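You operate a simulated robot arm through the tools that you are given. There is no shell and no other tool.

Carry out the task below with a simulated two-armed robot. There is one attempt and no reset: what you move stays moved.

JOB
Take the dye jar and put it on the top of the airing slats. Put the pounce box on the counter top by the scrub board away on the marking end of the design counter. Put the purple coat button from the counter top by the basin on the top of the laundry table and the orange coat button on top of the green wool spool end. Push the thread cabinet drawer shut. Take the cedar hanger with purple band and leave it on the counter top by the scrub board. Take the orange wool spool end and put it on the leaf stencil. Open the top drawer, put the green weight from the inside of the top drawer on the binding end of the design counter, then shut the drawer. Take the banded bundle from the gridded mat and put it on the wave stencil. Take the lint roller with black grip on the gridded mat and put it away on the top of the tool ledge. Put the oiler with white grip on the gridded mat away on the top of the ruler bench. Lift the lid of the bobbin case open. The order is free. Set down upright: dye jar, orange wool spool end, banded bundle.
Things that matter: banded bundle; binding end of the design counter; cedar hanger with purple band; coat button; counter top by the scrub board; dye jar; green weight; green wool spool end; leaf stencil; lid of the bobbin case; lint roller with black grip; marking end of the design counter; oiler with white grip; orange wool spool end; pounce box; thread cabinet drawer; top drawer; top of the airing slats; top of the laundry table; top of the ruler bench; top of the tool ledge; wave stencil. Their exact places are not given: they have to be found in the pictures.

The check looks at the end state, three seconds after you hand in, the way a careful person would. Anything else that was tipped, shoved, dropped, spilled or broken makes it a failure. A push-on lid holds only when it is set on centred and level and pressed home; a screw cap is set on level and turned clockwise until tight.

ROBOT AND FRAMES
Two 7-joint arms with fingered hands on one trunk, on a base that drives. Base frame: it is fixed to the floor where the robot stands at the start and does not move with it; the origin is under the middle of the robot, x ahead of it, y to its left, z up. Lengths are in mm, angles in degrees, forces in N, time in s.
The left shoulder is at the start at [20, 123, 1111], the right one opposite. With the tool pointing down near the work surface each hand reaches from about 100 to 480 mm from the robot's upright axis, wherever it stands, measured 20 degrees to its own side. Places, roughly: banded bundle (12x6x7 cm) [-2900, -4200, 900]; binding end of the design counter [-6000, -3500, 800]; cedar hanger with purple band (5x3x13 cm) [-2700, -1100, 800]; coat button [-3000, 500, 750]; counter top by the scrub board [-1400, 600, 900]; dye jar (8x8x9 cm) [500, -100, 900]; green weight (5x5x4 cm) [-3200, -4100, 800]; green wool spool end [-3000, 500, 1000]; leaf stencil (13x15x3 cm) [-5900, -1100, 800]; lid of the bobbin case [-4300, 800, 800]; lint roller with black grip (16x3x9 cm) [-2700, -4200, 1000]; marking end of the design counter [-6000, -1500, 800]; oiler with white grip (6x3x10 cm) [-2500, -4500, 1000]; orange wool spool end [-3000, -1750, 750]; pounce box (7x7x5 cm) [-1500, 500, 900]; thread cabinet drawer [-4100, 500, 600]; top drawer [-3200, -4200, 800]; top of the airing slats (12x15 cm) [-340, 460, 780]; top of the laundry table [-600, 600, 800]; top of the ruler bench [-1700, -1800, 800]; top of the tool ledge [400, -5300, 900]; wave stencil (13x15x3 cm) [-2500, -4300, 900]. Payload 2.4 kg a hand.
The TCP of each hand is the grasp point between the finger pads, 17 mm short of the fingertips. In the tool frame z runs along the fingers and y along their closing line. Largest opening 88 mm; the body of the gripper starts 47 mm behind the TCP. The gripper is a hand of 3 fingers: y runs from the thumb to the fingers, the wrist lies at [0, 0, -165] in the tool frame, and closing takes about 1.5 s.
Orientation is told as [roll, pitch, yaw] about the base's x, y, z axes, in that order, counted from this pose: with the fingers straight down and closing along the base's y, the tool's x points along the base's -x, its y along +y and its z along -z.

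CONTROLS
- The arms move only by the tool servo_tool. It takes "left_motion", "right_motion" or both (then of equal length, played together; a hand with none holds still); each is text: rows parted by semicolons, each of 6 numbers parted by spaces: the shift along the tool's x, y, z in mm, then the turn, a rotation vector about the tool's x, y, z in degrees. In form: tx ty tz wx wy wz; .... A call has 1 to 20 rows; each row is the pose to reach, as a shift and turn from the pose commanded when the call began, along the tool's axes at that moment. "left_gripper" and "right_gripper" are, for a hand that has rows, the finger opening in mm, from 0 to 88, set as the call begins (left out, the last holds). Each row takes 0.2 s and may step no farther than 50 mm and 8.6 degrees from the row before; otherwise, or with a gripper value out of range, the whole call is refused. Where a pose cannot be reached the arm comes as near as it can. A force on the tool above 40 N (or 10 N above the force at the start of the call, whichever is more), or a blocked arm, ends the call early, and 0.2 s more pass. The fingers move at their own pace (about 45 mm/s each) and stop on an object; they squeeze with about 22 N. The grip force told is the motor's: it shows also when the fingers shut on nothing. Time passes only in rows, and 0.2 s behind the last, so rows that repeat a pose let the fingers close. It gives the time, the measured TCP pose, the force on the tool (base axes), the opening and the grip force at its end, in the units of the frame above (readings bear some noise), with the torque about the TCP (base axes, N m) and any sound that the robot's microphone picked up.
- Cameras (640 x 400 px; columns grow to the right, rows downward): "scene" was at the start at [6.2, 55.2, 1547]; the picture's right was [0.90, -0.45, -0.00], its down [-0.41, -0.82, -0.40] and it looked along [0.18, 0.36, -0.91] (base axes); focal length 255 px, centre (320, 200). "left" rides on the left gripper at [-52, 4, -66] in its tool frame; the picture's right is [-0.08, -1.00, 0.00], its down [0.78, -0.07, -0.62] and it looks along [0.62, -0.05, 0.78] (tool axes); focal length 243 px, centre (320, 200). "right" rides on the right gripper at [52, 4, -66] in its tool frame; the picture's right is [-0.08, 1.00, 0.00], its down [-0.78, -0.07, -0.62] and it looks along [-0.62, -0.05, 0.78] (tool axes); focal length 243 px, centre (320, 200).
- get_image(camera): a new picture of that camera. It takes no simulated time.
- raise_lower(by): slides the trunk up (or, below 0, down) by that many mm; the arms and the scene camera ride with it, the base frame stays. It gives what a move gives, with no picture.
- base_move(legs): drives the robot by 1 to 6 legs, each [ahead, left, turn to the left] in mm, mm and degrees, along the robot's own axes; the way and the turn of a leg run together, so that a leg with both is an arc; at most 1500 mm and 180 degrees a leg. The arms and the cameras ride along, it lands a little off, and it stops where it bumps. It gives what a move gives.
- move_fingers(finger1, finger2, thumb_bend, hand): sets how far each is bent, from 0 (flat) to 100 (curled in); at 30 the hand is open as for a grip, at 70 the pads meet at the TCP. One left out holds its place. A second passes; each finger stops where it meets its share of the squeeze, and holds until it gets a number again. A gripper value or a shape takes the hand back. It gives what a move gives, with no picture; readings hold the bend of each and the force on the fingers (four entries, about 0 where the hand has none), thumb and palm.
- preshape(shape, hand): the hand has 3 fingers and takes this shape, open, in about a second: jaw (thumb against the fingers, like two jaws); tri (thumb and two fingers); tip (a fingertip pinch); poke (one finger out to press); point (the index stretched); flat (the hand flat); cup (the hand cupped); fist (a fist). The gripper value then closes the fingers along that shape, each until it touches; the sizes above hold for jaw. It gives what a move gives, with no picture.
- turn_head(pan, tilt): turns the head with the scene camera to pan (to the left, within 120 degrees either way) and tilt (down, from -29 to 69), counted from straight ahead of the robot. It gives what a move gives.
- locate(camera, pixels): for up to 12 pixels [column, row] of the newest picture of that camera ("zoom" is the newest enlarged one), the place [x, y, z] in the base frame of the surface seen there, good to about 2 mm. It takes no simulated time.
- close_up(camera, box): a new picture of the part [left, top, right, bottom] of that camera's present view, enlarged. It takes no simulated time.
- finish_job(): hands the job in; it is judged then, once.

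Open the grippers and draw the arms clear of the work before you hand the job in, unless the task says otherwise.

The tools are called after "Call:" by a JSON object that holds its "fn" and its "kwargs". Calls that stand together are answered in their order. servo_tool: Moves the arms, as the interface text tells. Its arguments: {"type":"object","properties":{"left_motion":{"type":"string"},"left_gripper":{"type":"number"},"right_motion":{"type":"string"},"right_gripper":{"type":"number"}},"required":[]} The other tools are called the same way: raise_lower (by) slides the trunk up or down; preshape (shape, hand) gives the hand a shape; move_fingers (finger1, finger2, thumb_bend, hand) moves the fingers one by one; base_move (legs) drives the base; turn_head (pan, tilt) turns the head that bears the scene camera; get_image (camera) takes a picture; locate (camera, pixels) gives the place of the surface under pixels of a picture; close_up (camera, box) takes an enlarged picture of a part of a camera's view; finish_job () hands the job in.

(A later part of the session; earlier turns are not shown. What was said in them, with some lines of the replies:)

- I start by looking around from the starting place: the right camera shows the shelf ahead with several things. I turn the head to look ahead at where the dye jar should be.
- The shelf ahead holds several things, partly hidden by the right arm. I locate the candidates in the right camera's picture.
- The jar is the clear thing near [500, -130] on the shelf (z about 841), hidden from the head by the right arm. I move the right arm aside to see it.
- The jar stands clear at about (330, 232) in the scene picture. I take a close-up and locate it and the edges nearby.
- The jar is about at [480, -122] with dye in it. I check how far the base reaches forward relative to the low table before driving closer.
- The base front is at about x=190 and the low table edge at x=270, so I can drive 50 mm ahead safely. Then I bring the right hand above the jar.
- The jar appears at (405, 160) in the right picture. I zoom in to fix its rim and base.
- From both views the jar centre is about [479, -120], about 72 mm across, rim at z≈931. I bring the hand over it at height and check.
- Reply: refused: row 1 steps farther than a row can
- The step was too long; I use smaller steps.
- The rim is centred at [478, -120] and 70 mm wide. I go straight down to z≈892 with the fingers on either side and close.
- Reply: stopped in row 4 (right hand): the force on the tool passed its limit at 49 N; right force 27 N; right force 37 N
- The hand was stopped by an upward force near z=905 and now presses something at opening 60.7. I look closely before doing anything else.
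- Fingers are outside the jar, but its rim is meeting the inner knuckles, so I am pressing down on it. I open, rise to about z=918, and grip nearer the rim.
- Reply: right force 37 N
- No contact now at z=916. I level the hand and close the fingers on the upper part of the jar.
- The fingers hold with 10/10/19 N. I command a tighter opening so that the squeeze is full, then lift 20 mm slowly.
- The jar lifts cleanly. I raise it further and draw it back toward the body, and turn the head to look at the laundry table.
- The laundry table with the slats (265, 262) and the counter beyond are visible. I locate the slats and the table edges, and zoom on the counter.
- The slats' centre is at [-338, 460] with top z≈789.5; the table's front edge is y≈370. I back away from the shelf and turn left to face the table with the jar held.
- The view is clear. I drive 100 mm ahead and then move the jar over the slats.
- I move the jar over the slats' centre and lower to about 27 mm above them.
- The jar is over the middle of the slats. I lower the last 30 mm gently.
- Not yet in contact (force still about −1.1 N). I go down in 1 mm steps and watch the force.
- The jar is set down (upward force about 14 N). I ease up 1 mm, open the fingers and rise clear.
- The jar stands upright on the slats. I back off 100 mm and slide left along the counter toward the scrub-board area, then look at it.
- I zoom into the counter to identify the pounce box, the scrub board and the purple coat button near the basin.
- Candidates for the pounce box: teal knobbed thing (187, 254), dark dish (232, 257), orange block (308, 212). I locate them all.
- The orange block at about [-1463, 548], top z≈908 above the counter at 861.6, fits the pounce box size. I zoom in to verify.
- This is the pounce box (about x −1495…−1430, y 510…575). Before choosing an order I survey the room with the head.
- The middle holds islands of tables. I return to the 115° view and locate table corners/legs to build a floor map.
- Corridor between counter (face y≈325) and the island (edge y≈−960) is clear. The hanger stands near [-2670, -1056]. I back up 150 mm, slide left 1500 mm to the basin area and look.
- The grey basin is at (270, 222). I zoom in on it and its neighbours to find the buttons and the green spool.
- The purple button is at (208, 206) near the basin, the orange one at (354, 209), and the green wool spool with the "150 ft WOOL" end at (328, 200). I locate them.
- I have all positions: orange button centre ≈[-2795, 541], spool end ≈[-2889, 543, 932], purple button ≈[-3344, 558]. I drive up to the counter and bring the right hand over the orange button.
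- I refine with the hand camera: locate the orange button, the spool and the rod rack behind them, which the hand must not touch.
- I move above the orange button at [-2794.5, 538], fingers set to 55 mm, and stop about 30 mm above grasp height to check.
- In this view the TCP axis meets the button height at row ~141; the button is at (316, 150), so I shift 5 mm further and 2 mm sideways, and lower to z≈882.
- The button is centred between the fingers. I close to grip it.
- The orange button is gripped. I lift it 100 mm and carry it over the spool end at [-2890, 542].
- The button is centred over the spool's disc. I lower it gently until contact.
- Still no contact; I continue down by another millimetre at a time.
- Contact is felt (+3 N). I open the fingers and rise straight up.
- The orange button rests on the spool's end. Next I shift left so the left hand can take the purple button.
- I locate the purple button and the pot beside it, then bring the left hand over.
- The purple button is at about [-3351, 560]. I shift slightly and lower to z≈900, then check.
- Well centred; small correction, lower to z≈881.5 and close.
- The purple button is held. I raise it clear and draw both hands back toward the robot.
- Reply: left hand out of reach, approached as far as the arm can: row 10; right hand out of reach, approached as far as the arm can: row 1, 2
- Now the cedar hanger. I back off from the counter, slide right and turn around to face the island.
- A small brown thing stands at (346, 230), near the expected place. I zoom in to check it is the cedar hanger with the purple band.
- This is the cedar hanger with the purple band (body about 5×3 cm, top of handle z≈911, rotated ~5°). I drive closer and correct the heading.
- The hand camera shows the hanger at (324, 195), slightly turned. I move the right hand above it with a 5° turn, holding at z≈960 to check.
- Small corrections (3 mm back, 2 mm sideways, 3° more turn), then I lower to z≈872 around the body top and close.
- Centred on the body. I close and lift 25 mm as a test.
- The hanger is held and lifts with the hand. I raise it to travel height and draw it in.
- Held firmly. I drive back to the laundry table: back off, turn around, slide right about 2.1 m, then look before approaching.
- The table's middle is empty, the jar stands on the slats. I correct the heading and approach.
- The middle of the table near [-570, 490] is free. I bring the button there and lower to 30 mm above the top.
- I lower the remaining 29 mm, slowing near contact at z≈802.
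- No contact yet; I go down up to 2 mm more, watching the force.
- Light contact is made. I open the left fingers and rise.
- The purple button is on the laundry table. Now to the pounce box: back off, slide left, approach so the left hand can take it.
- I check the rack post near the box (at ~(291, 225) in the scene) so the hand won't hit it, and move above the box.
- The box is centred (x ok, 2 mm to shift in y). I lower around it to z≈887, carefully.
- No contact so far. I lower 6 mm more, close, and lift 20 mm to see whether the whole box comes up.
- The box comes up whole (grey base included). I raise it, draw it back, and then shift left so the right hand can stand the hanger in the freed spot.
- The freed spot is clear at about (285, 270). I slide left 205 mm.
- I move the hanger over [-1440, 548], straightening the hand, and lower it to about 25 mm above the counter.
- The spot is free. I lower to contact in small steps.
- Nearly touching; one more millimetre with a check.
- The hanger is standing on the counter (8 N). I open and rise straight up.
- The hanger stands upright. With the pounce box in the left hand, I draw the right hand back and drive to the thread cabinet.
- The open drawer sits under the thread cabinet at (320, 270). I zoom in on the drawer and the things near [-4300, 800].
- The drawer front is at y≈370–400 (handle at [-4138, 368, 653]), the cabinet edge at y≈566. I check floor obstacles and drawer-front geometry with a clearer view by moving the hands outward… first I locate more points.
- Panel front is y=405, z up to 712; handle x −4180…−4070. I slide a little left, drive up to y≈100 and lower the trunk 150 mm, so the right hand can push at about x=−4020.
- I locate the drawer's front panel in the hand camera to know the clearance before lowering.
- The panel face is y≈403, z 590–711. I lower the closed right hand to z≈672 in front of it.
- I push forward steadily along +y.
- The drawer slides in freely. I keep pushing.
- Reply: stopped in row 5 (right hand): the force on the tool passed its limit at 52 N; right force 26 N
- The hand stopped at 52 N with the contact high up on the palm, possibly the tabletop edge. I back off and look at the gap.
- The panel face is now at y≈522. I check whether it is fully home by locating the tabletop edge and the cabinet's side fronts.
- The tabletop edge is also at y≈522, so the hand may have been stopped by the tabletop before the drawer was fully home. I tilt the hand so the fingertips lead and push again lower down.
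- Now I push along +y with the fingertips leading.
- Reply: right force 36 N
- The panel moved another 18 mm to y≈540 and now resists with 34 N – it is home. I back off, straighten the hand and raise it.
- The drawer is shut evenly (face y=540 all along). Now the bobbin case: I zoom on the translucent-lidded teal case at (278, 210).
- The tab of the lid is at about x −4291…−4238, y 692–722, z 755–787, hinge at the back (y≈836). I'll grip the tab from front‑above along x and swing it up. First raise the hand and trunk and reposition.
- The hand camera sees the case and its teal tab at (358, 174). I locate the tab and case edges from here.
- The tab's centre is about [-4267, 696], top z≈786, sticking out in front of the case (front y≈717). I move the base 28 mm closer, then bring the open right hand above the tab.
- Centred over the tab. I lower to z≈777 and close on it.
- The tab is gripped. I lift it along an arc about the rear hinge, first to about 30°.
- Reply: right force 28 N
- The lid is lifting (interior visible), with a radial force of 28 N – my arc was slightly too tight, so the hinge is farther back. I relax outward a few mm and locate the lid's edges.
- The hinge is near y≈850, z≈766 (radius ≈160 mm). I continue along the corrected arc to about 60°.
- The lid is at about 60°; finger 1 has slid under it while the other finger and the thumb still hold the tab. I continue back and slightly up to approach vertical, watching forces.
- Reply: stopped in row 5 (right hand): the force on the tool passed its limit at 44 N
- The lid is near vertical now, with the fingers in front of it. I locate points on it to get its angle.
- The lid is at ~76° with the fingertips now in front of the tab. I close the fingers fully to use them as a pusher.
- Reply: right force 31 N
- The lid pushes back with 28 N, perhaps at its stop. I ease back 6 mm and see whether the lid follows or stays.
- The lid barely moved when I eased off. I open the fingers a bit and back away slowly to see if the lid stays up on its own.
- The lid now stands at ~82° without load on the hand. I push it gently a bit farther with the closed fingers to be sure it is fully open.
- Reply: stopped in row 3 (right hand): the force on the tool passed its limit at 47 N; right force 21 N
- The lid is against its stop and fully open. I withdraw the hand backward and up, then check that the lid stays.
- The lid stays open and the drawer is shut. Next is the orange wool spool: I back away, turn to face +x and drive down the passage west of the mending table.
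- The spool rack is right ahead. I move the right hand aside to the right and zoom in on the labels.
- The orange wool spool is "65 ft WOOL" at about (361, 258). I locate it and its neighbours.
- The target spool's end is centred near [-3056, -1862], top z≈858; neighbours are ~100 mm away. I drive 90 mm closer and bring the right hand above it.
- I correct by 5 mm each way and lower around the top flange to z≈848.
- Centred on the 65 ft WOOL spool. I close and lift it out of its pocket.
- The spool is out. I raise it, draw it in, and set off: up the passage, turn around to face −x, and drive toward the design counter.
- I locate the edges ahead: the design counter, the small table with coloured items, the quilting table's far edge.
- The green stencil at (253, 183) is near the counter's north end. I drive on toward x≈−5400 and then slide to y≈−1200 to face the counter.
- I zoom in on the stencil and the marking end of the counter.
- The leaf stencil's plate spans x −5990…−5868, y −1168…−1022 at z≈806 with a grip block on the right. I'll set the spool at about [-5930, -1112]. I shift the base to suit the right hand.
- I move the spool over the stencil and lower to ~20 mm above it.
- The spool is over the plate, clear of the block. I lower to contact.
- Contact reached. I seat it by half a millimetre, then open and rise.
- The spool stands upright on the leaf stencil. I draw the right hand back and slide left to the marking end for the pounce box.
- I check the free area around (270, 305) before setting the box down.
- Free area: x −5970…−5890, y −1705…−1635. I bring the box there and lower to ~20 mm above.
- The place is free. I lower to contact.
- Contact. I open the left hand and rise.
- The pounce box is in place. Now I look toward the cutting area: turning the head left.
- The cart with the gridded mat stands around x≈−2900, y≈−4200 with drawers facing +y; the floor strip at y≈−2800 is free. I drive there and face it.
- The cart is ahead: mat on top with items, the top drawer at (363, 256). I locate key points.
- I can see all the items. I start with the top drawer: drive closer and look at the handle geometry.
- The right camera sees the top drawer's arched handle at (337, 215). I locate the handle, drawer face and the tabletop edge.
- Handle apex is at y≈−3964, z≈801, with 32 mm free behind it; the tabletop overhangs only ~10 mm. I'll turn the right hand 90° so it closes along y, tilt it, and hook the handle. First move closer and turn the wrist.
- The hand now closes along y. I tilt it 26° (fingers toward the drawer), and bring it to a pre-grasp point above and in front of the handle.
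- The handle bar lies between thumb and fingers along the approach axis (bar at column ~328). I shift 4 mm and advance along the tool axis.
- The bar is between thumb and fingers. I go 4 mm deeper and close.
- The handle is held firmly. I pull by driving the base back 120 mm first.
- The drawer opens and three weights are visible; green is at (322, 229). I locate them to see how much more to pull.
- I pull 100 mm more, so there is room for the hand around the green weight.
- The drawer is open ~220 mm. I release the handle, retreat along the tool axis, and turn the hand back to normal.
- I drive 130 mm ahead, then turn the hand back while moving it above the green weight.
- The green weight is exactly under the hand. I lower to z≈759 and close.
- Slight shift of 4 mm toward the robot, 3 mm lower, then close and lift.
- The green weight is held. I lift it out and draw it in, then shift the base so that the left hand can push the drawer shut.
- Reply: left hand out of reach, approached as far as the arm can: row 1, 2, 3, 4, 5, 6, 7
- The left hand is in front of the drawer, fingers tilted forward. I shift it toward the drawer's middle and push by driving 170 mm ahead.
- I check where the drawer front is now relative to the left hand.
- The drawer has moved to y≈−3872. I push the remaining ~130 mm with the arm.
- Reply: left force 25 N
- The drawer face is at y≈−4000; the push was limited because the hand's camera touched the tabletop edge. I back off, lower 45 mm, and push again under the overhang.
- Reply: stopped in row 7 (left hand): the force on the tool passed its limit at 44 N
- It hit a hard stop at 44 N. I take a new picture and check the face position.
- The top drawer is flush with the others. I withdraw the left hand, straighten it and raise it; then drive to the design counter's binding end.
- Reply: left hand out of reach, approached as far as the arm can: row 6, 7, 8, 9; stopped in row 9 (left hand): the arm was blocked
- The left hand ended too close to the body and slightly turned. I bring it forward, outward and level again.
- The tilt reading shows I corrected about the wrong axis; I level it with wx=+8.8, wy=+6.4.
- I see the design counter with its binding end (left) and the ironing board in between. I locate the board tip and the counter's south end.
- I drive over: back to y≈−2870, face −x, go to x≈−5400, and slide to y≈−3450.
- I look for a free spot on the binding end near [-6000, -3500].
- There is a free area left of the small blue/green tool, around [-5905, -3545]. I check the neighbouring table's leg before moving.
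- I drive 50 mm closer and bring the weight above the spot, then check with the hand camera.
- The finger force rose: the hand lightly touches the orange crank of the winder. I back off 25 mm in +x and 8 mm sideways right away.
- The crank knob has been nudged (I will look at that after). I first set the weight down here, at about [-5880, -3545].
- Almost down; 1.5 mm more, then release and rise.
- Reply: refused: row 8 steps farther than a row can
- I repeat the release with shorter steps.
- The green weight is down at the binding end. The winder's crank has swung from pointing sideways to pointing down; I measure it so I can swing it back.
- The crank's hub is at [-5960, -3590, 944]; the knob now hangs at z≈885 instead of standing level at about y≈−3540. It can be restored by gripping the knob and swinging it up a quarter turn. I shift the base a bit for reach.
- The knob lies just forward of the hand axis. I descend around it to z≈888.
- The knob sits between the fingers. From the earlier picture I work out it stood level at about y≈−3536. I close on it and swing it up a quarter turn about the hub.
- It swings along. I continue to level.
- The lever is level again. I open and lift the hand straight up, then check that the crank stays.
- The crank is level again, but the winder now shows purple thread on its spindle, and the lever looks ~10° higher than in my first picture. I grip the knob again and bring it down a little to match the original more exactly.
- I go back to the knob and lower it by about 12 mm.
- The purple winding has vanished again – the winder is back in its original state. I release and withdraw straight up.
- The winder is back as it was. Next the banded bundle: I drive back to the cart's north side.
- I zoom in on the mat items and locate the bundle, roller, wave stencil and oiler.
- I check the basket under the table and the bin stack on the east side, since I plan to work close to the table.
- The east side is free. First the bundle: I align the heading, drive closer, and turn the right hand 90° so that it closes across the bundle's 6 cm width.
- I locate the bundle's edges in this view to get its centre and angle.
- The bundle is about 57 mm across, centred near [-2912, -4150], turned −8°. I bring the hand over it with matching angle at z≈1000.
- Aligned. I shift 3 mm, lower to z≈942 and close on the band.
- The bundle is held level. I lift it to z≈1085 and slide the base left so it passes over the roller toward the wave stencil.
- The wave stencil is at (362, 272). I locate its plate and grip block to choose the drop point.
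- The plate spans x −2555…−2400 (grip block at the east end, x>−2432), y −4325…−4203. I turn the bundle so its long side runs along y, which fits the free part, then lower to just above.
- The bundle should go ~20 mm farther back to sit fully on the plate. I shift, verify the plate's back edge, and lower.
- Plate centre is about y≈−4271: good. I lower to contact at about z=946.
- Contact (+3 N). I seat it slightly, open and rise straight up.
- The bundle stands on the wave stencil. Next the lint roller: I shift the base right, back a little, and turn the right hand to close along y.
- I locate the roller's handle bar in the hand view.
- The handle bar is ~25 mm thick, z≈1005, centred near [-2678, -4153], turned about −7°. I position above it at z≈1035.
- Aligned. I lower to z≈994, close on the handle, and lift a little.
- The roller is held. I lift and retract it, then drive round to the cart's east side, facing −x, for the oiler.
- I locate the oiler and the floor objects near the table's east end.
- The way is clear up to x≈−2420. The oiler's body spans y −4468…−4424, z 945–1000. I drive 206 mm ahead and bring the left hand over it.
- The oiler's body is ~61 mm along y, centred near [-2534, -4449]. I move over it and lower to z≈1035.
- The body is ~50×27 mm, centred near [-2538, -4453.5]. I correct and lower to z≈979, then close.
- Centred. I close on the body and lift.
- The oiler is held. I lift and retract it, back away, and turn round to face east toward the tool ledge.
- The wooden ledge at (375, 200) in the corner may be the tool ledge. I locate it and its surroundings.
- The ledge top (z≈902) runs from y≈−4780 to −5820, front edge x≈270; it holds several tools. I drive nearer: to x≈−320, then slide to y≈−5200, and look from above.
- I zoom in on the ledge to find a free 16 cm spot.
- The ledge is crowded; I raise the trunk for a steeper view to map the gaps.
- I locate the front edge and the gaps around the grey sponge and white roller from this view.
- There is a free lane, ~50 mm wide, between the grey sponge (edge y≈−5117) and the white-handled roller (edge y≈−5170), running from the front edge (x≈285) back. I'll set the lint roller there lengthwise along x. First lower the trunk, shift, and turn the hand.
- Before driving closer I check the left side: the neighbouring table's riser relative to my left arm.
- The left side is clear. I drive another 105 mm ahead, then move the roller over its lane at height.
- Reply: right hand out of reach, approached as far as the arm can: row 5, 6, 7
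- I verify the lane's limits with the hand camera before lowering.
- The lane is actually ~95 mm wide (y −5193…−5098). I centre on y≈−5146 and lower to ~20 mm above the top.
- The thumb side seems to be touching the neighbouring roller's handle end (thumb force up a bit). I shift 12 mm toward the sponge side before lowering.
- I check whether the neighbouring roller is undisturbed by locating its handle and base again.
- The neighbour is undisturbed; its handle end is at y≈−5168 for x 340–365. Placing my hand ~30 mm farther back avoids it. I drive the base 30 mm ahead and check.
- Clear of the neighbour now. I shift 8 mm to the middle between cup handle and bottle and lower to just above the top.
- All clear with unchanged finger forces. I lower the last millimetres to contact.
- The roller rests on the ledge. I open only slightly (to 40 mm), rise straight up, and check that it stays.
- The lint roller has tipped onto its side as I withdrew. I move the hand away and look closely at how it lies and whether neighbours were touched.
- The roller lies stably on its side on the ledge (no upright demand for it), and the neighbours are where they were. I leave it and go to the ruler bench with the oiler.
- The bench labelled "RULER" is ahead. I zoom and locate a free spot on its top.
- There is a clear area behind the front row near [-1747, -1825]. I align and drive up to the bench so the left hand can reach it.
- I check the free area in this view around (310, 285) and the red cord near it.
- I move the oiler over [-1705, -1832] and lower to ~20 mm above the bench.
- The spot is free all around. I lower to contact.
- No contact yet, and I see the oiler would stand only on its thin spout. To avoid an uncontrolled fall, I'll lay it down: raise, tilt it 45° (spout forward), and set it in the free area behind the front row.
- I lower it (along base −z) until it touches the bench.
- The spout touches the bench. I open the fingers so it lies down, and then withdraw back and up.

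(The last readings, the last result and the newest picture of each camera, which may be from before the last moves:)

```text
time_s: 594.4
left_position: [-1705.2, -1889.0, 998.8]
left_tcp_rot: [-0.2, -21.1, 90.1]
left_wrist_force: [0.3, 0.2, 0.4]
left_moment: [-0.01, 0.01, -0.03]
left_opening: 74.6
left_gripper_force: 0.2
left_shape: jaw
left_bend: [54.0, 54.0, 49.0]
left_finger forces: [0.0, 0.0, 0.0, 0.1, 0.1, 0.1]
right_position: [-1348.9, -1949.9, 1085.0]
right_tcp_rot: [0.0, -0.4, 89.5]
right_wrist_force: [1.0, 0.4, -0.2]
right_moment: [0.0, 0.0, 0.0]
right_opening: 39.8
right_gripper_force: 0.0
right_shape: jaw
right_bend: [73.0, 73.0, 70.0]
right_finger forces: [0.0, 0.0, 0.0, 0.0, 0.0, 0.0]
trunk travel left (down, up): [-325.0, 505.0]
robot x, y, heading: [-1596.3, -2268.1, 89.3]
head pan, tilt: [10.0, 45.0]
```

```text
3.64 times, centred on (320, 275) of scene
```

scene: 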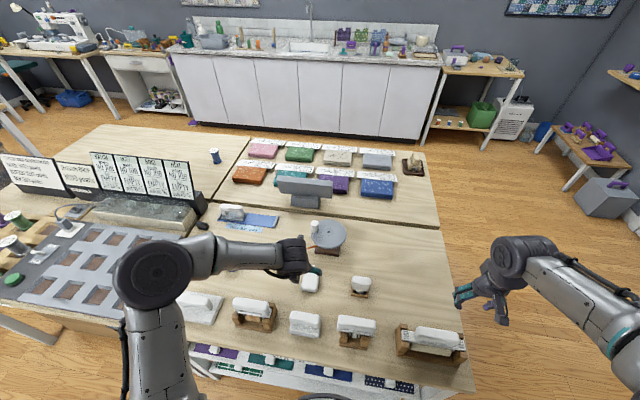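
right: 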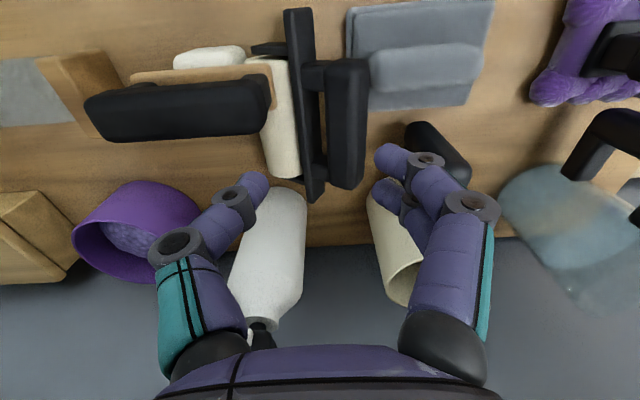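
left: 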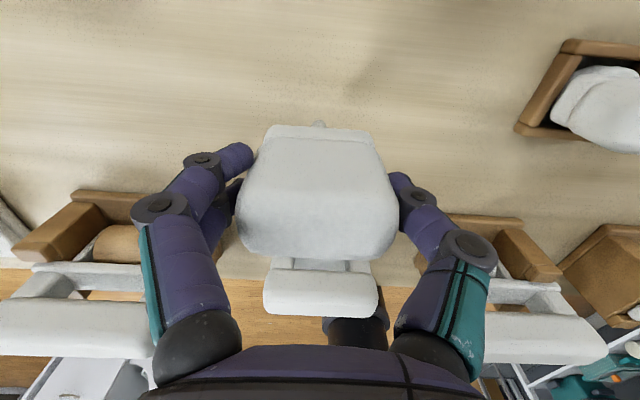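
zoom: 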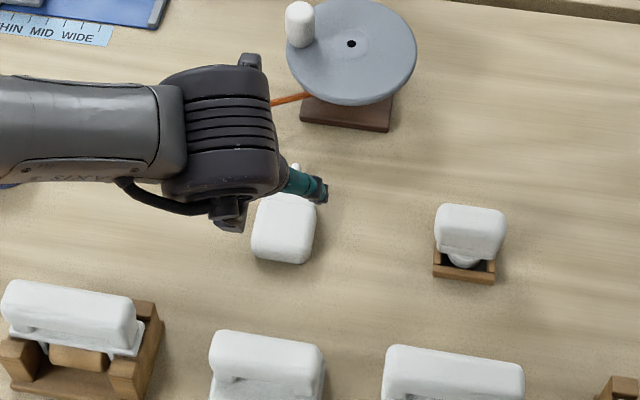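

The oiler lies quietly on the ruler bench. I raise and level the left hand, back away, and use the view to double-check earlier placements from afar.

Call:
{"fn": "servo_tool", "kwargs": {"left_motion": "20 0 -30 0 7 0; 30 0 -60 0 14 0; 40 0 -80 0 21 0; 40 0 -80 0 21 0"}}

Call:
{"fn": "base_move", "kwargs": {"legs": [[-250, 0, 0]]}}

Call:
{"fn": "turn_head", "kwargs": {"pan": 0, "tilt": 25}}

Call:
{"fn": "close_up", "kwargs": {"camera": "scene", "box": [140, 100, 300, 200]}}

Call:
{"fn": "close_up", "kwargs": {"camera": "scene", "box": [300, 100, 460, 200]}}

Call:
{"fn": "close_up", "kwargs": {"camera": "scene", "box": [180, 210, 480, 390]}}

```text
time_s: 595.4
left_position: [-1705.7, -1957.1, 1057.8]
left_tcp_rot: [-0.1, -0.2, 90.1]
left_wrist_force: [0.3, -0.5, 0.3]
left_moment: [0.01, -0.01, 0.0]
left_opening: 74.9
left_gripper_force: 0.0
left_shape: jaw
left_bend: [54.0, 54.0, 49.0]
left_finger forces: [0.1, 0.0, 0.0, 0.1, 0.0, 0.0]
right_position: [-1348.3, -1950.3, 1084.0]
right_tcp_rot: [0.0, -0.4, 89.5]
right_wrist_force: [0.1, 0.1, 0.8]
right_moment: [0.0, 0.05, -0.01]
right_opening: 40.0
right_gripper_force: 0.0
right_shape: jaw
right_bend: [73.0, 73.0, 70.0]
right_finger forces: [0.1, 0.0, 0.0, 0.1, 0.0, 0.0]
trunk travel left (down, up): [-325.0, 505.0]
robot x, y, heading: [-1597.1, -2263.6, 89.3]
head pan, tilt: [10.0, 45.0]
```

```text
time_s: 597.3
left_position: [-1710.3, -2209.0, 1056.6]
left_tcp_rot: [-0.1, -0.2, 90.4]
left_wrist_force: [0.7, -1.0, -0.6]
left_moment: [-0.01, 0.02, 0.0]
left_opening: 74.7
left_gripper_force: 0.1
left_shape: jaw
left_bend: [54.0, 54.0, 49.0]
left_finger forces: [0.0, 0.0, 0.0, 0.1, 0.1, 0.1]
right_position: [-1352.3, -2200.0, 1084.5]
right_tcp_rot: [-0.2, -0.5, 89.8]
right_wrist_force: [0.0, 0.5, 0.4]
right_moment: [-0.02, 0.01, 0.01]
right_opening: 39.8
right_gripper_force: 0.1
right_shape: jaw
right_bend: [73.0, 73.0, 70.0]
right_finger forces: [0.0, 0.0, 0.0, 0.0, 0.0, 0.0]
trunk travel left (down, up): [-325.0, 505.0]
robot x, y, heading: [-1597.6, -2514.4, 89.6]
head pan, tilt: [10.0, 45.0]
```

```text
time_s: 598.1
left_position: [-1708.6, -2207.1, 1057.0]
left_tcp_rot: [-0.1, 0.0, 90.4]
left_wrist_force: [-0.1, 0.7, 0.4]
left_moment: [-0.01, -0.01, 0.02]
left_opening: 74.8
left_gripper_force: 0.2
left_shape: jaw
left_bend: [54.0, 54.0, 49.0]
left_finger forces: [0.0, 0.0, 0.1, 0.0, 0.1, 0.0]
right_position: [-1352.4, -2199.1, 1085.4]
right_tcp_rot: [-0.1, -0.5, 89.8]
right_wrist_force: [-0.4, -0.2, -0.2]
right_moment: [-0.01, 0.03, 0.01]
right_opening: 39.7
right_gripper_force: 0.0
right_shape: jaw
right_bend: [73.0, 73.0, 70.0]
right_finger forces: [0.0, 0.0, 0.0, 0.0, 0.1, 0.1]
trunk travel left (down, up): [-325.0, 505.0]
robot x, y, heading: [-1596.3, -2514.7, 89.7]
head pan, tilt: [0.0, 25.0]
```

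```text
4.00 times, centred on (220, 150) of scene
```

zoom: 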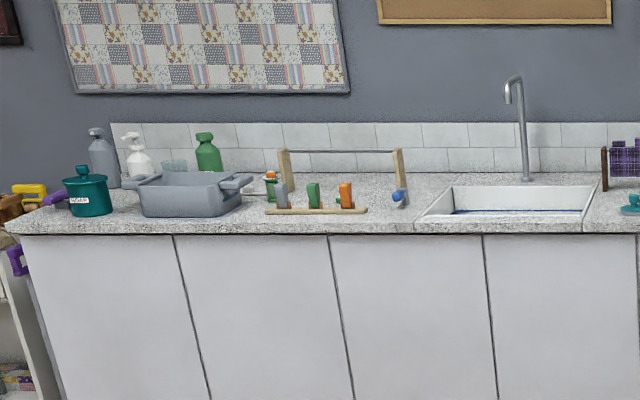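

```text
4.00 times, centred on (380, 150) of scene
```

zoom: 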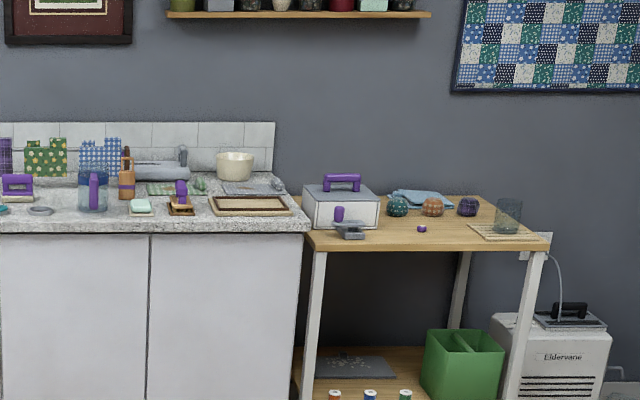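

```text
2.13 times, centred on (330, 300) of scene
```

zoom: 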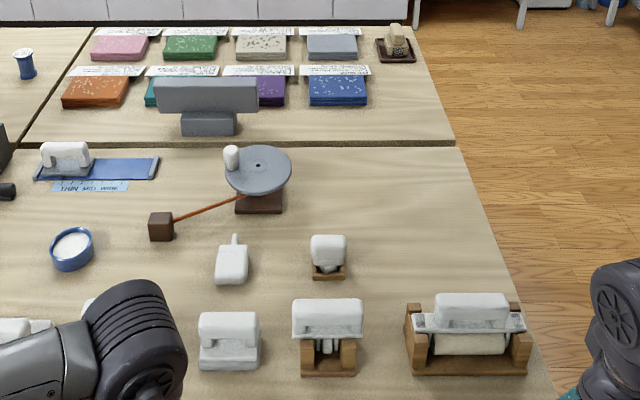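

All these placements look right (button on spool, hanger, purple button, jar, oiler). I check the bobbin case and thread drawer from here, too.

Call:
{"fn": "turn_head", "kwargs": {"pan": 40, "tilt": 12}}

Call:
{"fn": "close_up", "kwargs": {"camera": "scene", "box": [260, 160, 420, 260]}}

Call:
{"fn": "get_image", "kwargs": {"camera": "scene"}}

```text
time_s: 599.2
left_position: [-1709.7, -2207.9, 1059.0]
left_tcp_rot: [-0.1, -0.1, 90.4]
left_wrist_force: [0.2, 0.5, -0.2]
left_moment: [0.01, -0.02, 0.02]
left_opening: 74.7
left_gripper_force: 0.0
left_shape: jaw
left_bend: [54.0, 54.0, 49.0]
left_finger forces: [0.0, 0.0, 0.0, 0.0, 0.0, 0.1]
right_position: [-1351.5, -2199.3, 1084.5]
right_tcp_rot: [-0.2, -0.3, 89.7]
right_wrist_force: [0.0, -0.6, 0.2]
right_moment: [0.01, -0.03, -0.01]
right_opening: 39.9
right_gripper_force: 0.1
right_shape: jaw
right_bend: [73.0, 73.0, 70.0]
right_finger forces: [0.0, 0.0, 0.0, 0.1, 0.1, 0.1]
trunk travel left (down, up): [-325.0, 505.0]
robot x, y, heading: [-1598.5, -2516.6, 89.6]
head pan, tilt: [40.0, 12.0]
```

```text
4.00 times, centred on (340, 210) of scene
```

zoom: 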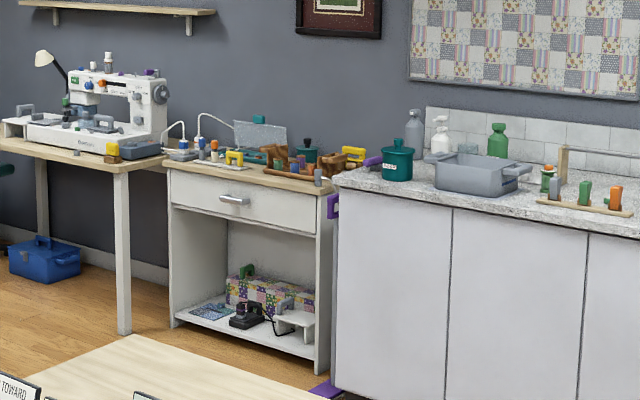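

```text
taken
```

scene: 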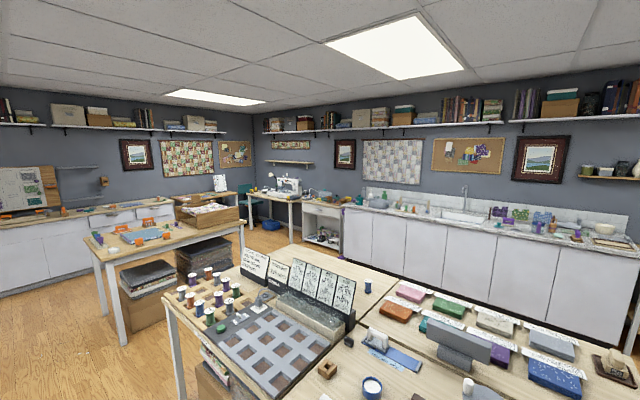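

The lid is open and the drawer shut. I open both grippers fully; the arms are clear of the work, so I can hand in.

Call:
{"fn": "servo_tool", "kwargs": {"left_motion": "0 0 0 0 0 0; 0 0 0 0 0 0; 0 0 0 0 0 0; 0 0 0 0 0 0", "right_motion": "0 0 0 0 0 0; 0 0 0 0 0 0; 0 0 0 0 0 0; 0 0 0 0 0 0", "left_gripper": 88, "right_gripper": 88}}

Call:
{"fn": "finish_job", "kwargs": {}}

```text
time_s: 600.2
left_position: [-1709.7, -2208.8, 1058.5]
left_tcp_rot: [-0.1, -0.2, 90.4]
left_wrist_force: [0.7, -0.4, -0.3]
left_moment: [0.0, 0.01, -0.03]
left_opening: 88.1
left_gripper_force: 0.1
left_shape: jaw
left_bend: [30.0, 30.0, 30.0]
left_finger forces: [0.1, 0.0, 0.0, 0.1, 0.1, 0.1]
right_position: [-1353.2, -2200.3, 1084.7]
right_tcp_rot: [-0.1, -0.3, 89.8]
right_wrist_force: [0.3, -0.1, 0.7]
right_moment: [-0.01, 0.0, -0.02]
right_opening: 87.8
right_gripper_force: 0.1
right_shape: jaw
right_bend: [30.0, 30.0, 30.0]
right_finger forces: [0.0, 0.0, 0.0, 0.0, 0.0, 0.0]
trunk travel left (down, up): [-325.0, 505.0]
robot x, y, heading: [-1597.8, -2516.7, 89.4]
head pan, tilt: [40.0, 12.0]
```

```text
The job is handed in.
```

I handed the job in with every item carried out, but the lint roller tipped over as I let go of it. It lies on its side on the tool ledge.

| Item | Result |
|---|---|
| Dye jar | Upright on the airing slats |
| Pounce box | On the marking end of the design counter |
| Purple coat button | On the laundry table |
| Orange coat button | On the green wool spool end |
| Thread cabinet drawer | Shut |
| Cedar hanger with purple band | Standing on the counter top by the scrub board, where the pounce box was |
| Orange wool spool end | Upright on the leaf stencil |
| Green weight | On the binding end of the design counter; top drawer shut again |
| Banded bundle | Upright on the wave stencil |
| Lint roller | On the tool ledge, on its side between two other tools |
| Oiler | Laid flat on the ruler bench, because its thin spout looked unlikely to hold it upright |
| Bobbin case lid | Open against its stop |

Three things may matter at the check:

- **Winder crank:** while bringing the green weight over the binding end, my hand knocked the winder's crank down about a quarter turn. I turned it back until the purple thread no longer showed on its spindle. Its angle now is close to the original, but I could only judge that from earlier pictures.
- **Neighbours of the lint roller:** the sponge and the white-handled roller beside it looked undisturbed afterwards, though my thumb may have brushed that roller's handle end.
- **Table edge at the top drawer:** on the first try at shutting it, the left hand's camera pressed the cart's tabletop edge with about 23 N. I backed off and pushed lower, until the drawer was flush with the others.

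Before handing in, I looked again from a distance at the buttons, hanger, jar, oiler, thread cabinet drawer and bobbin case, and all were still in place. I did not look again at the items on the design counter, the cart or the tool ledge.
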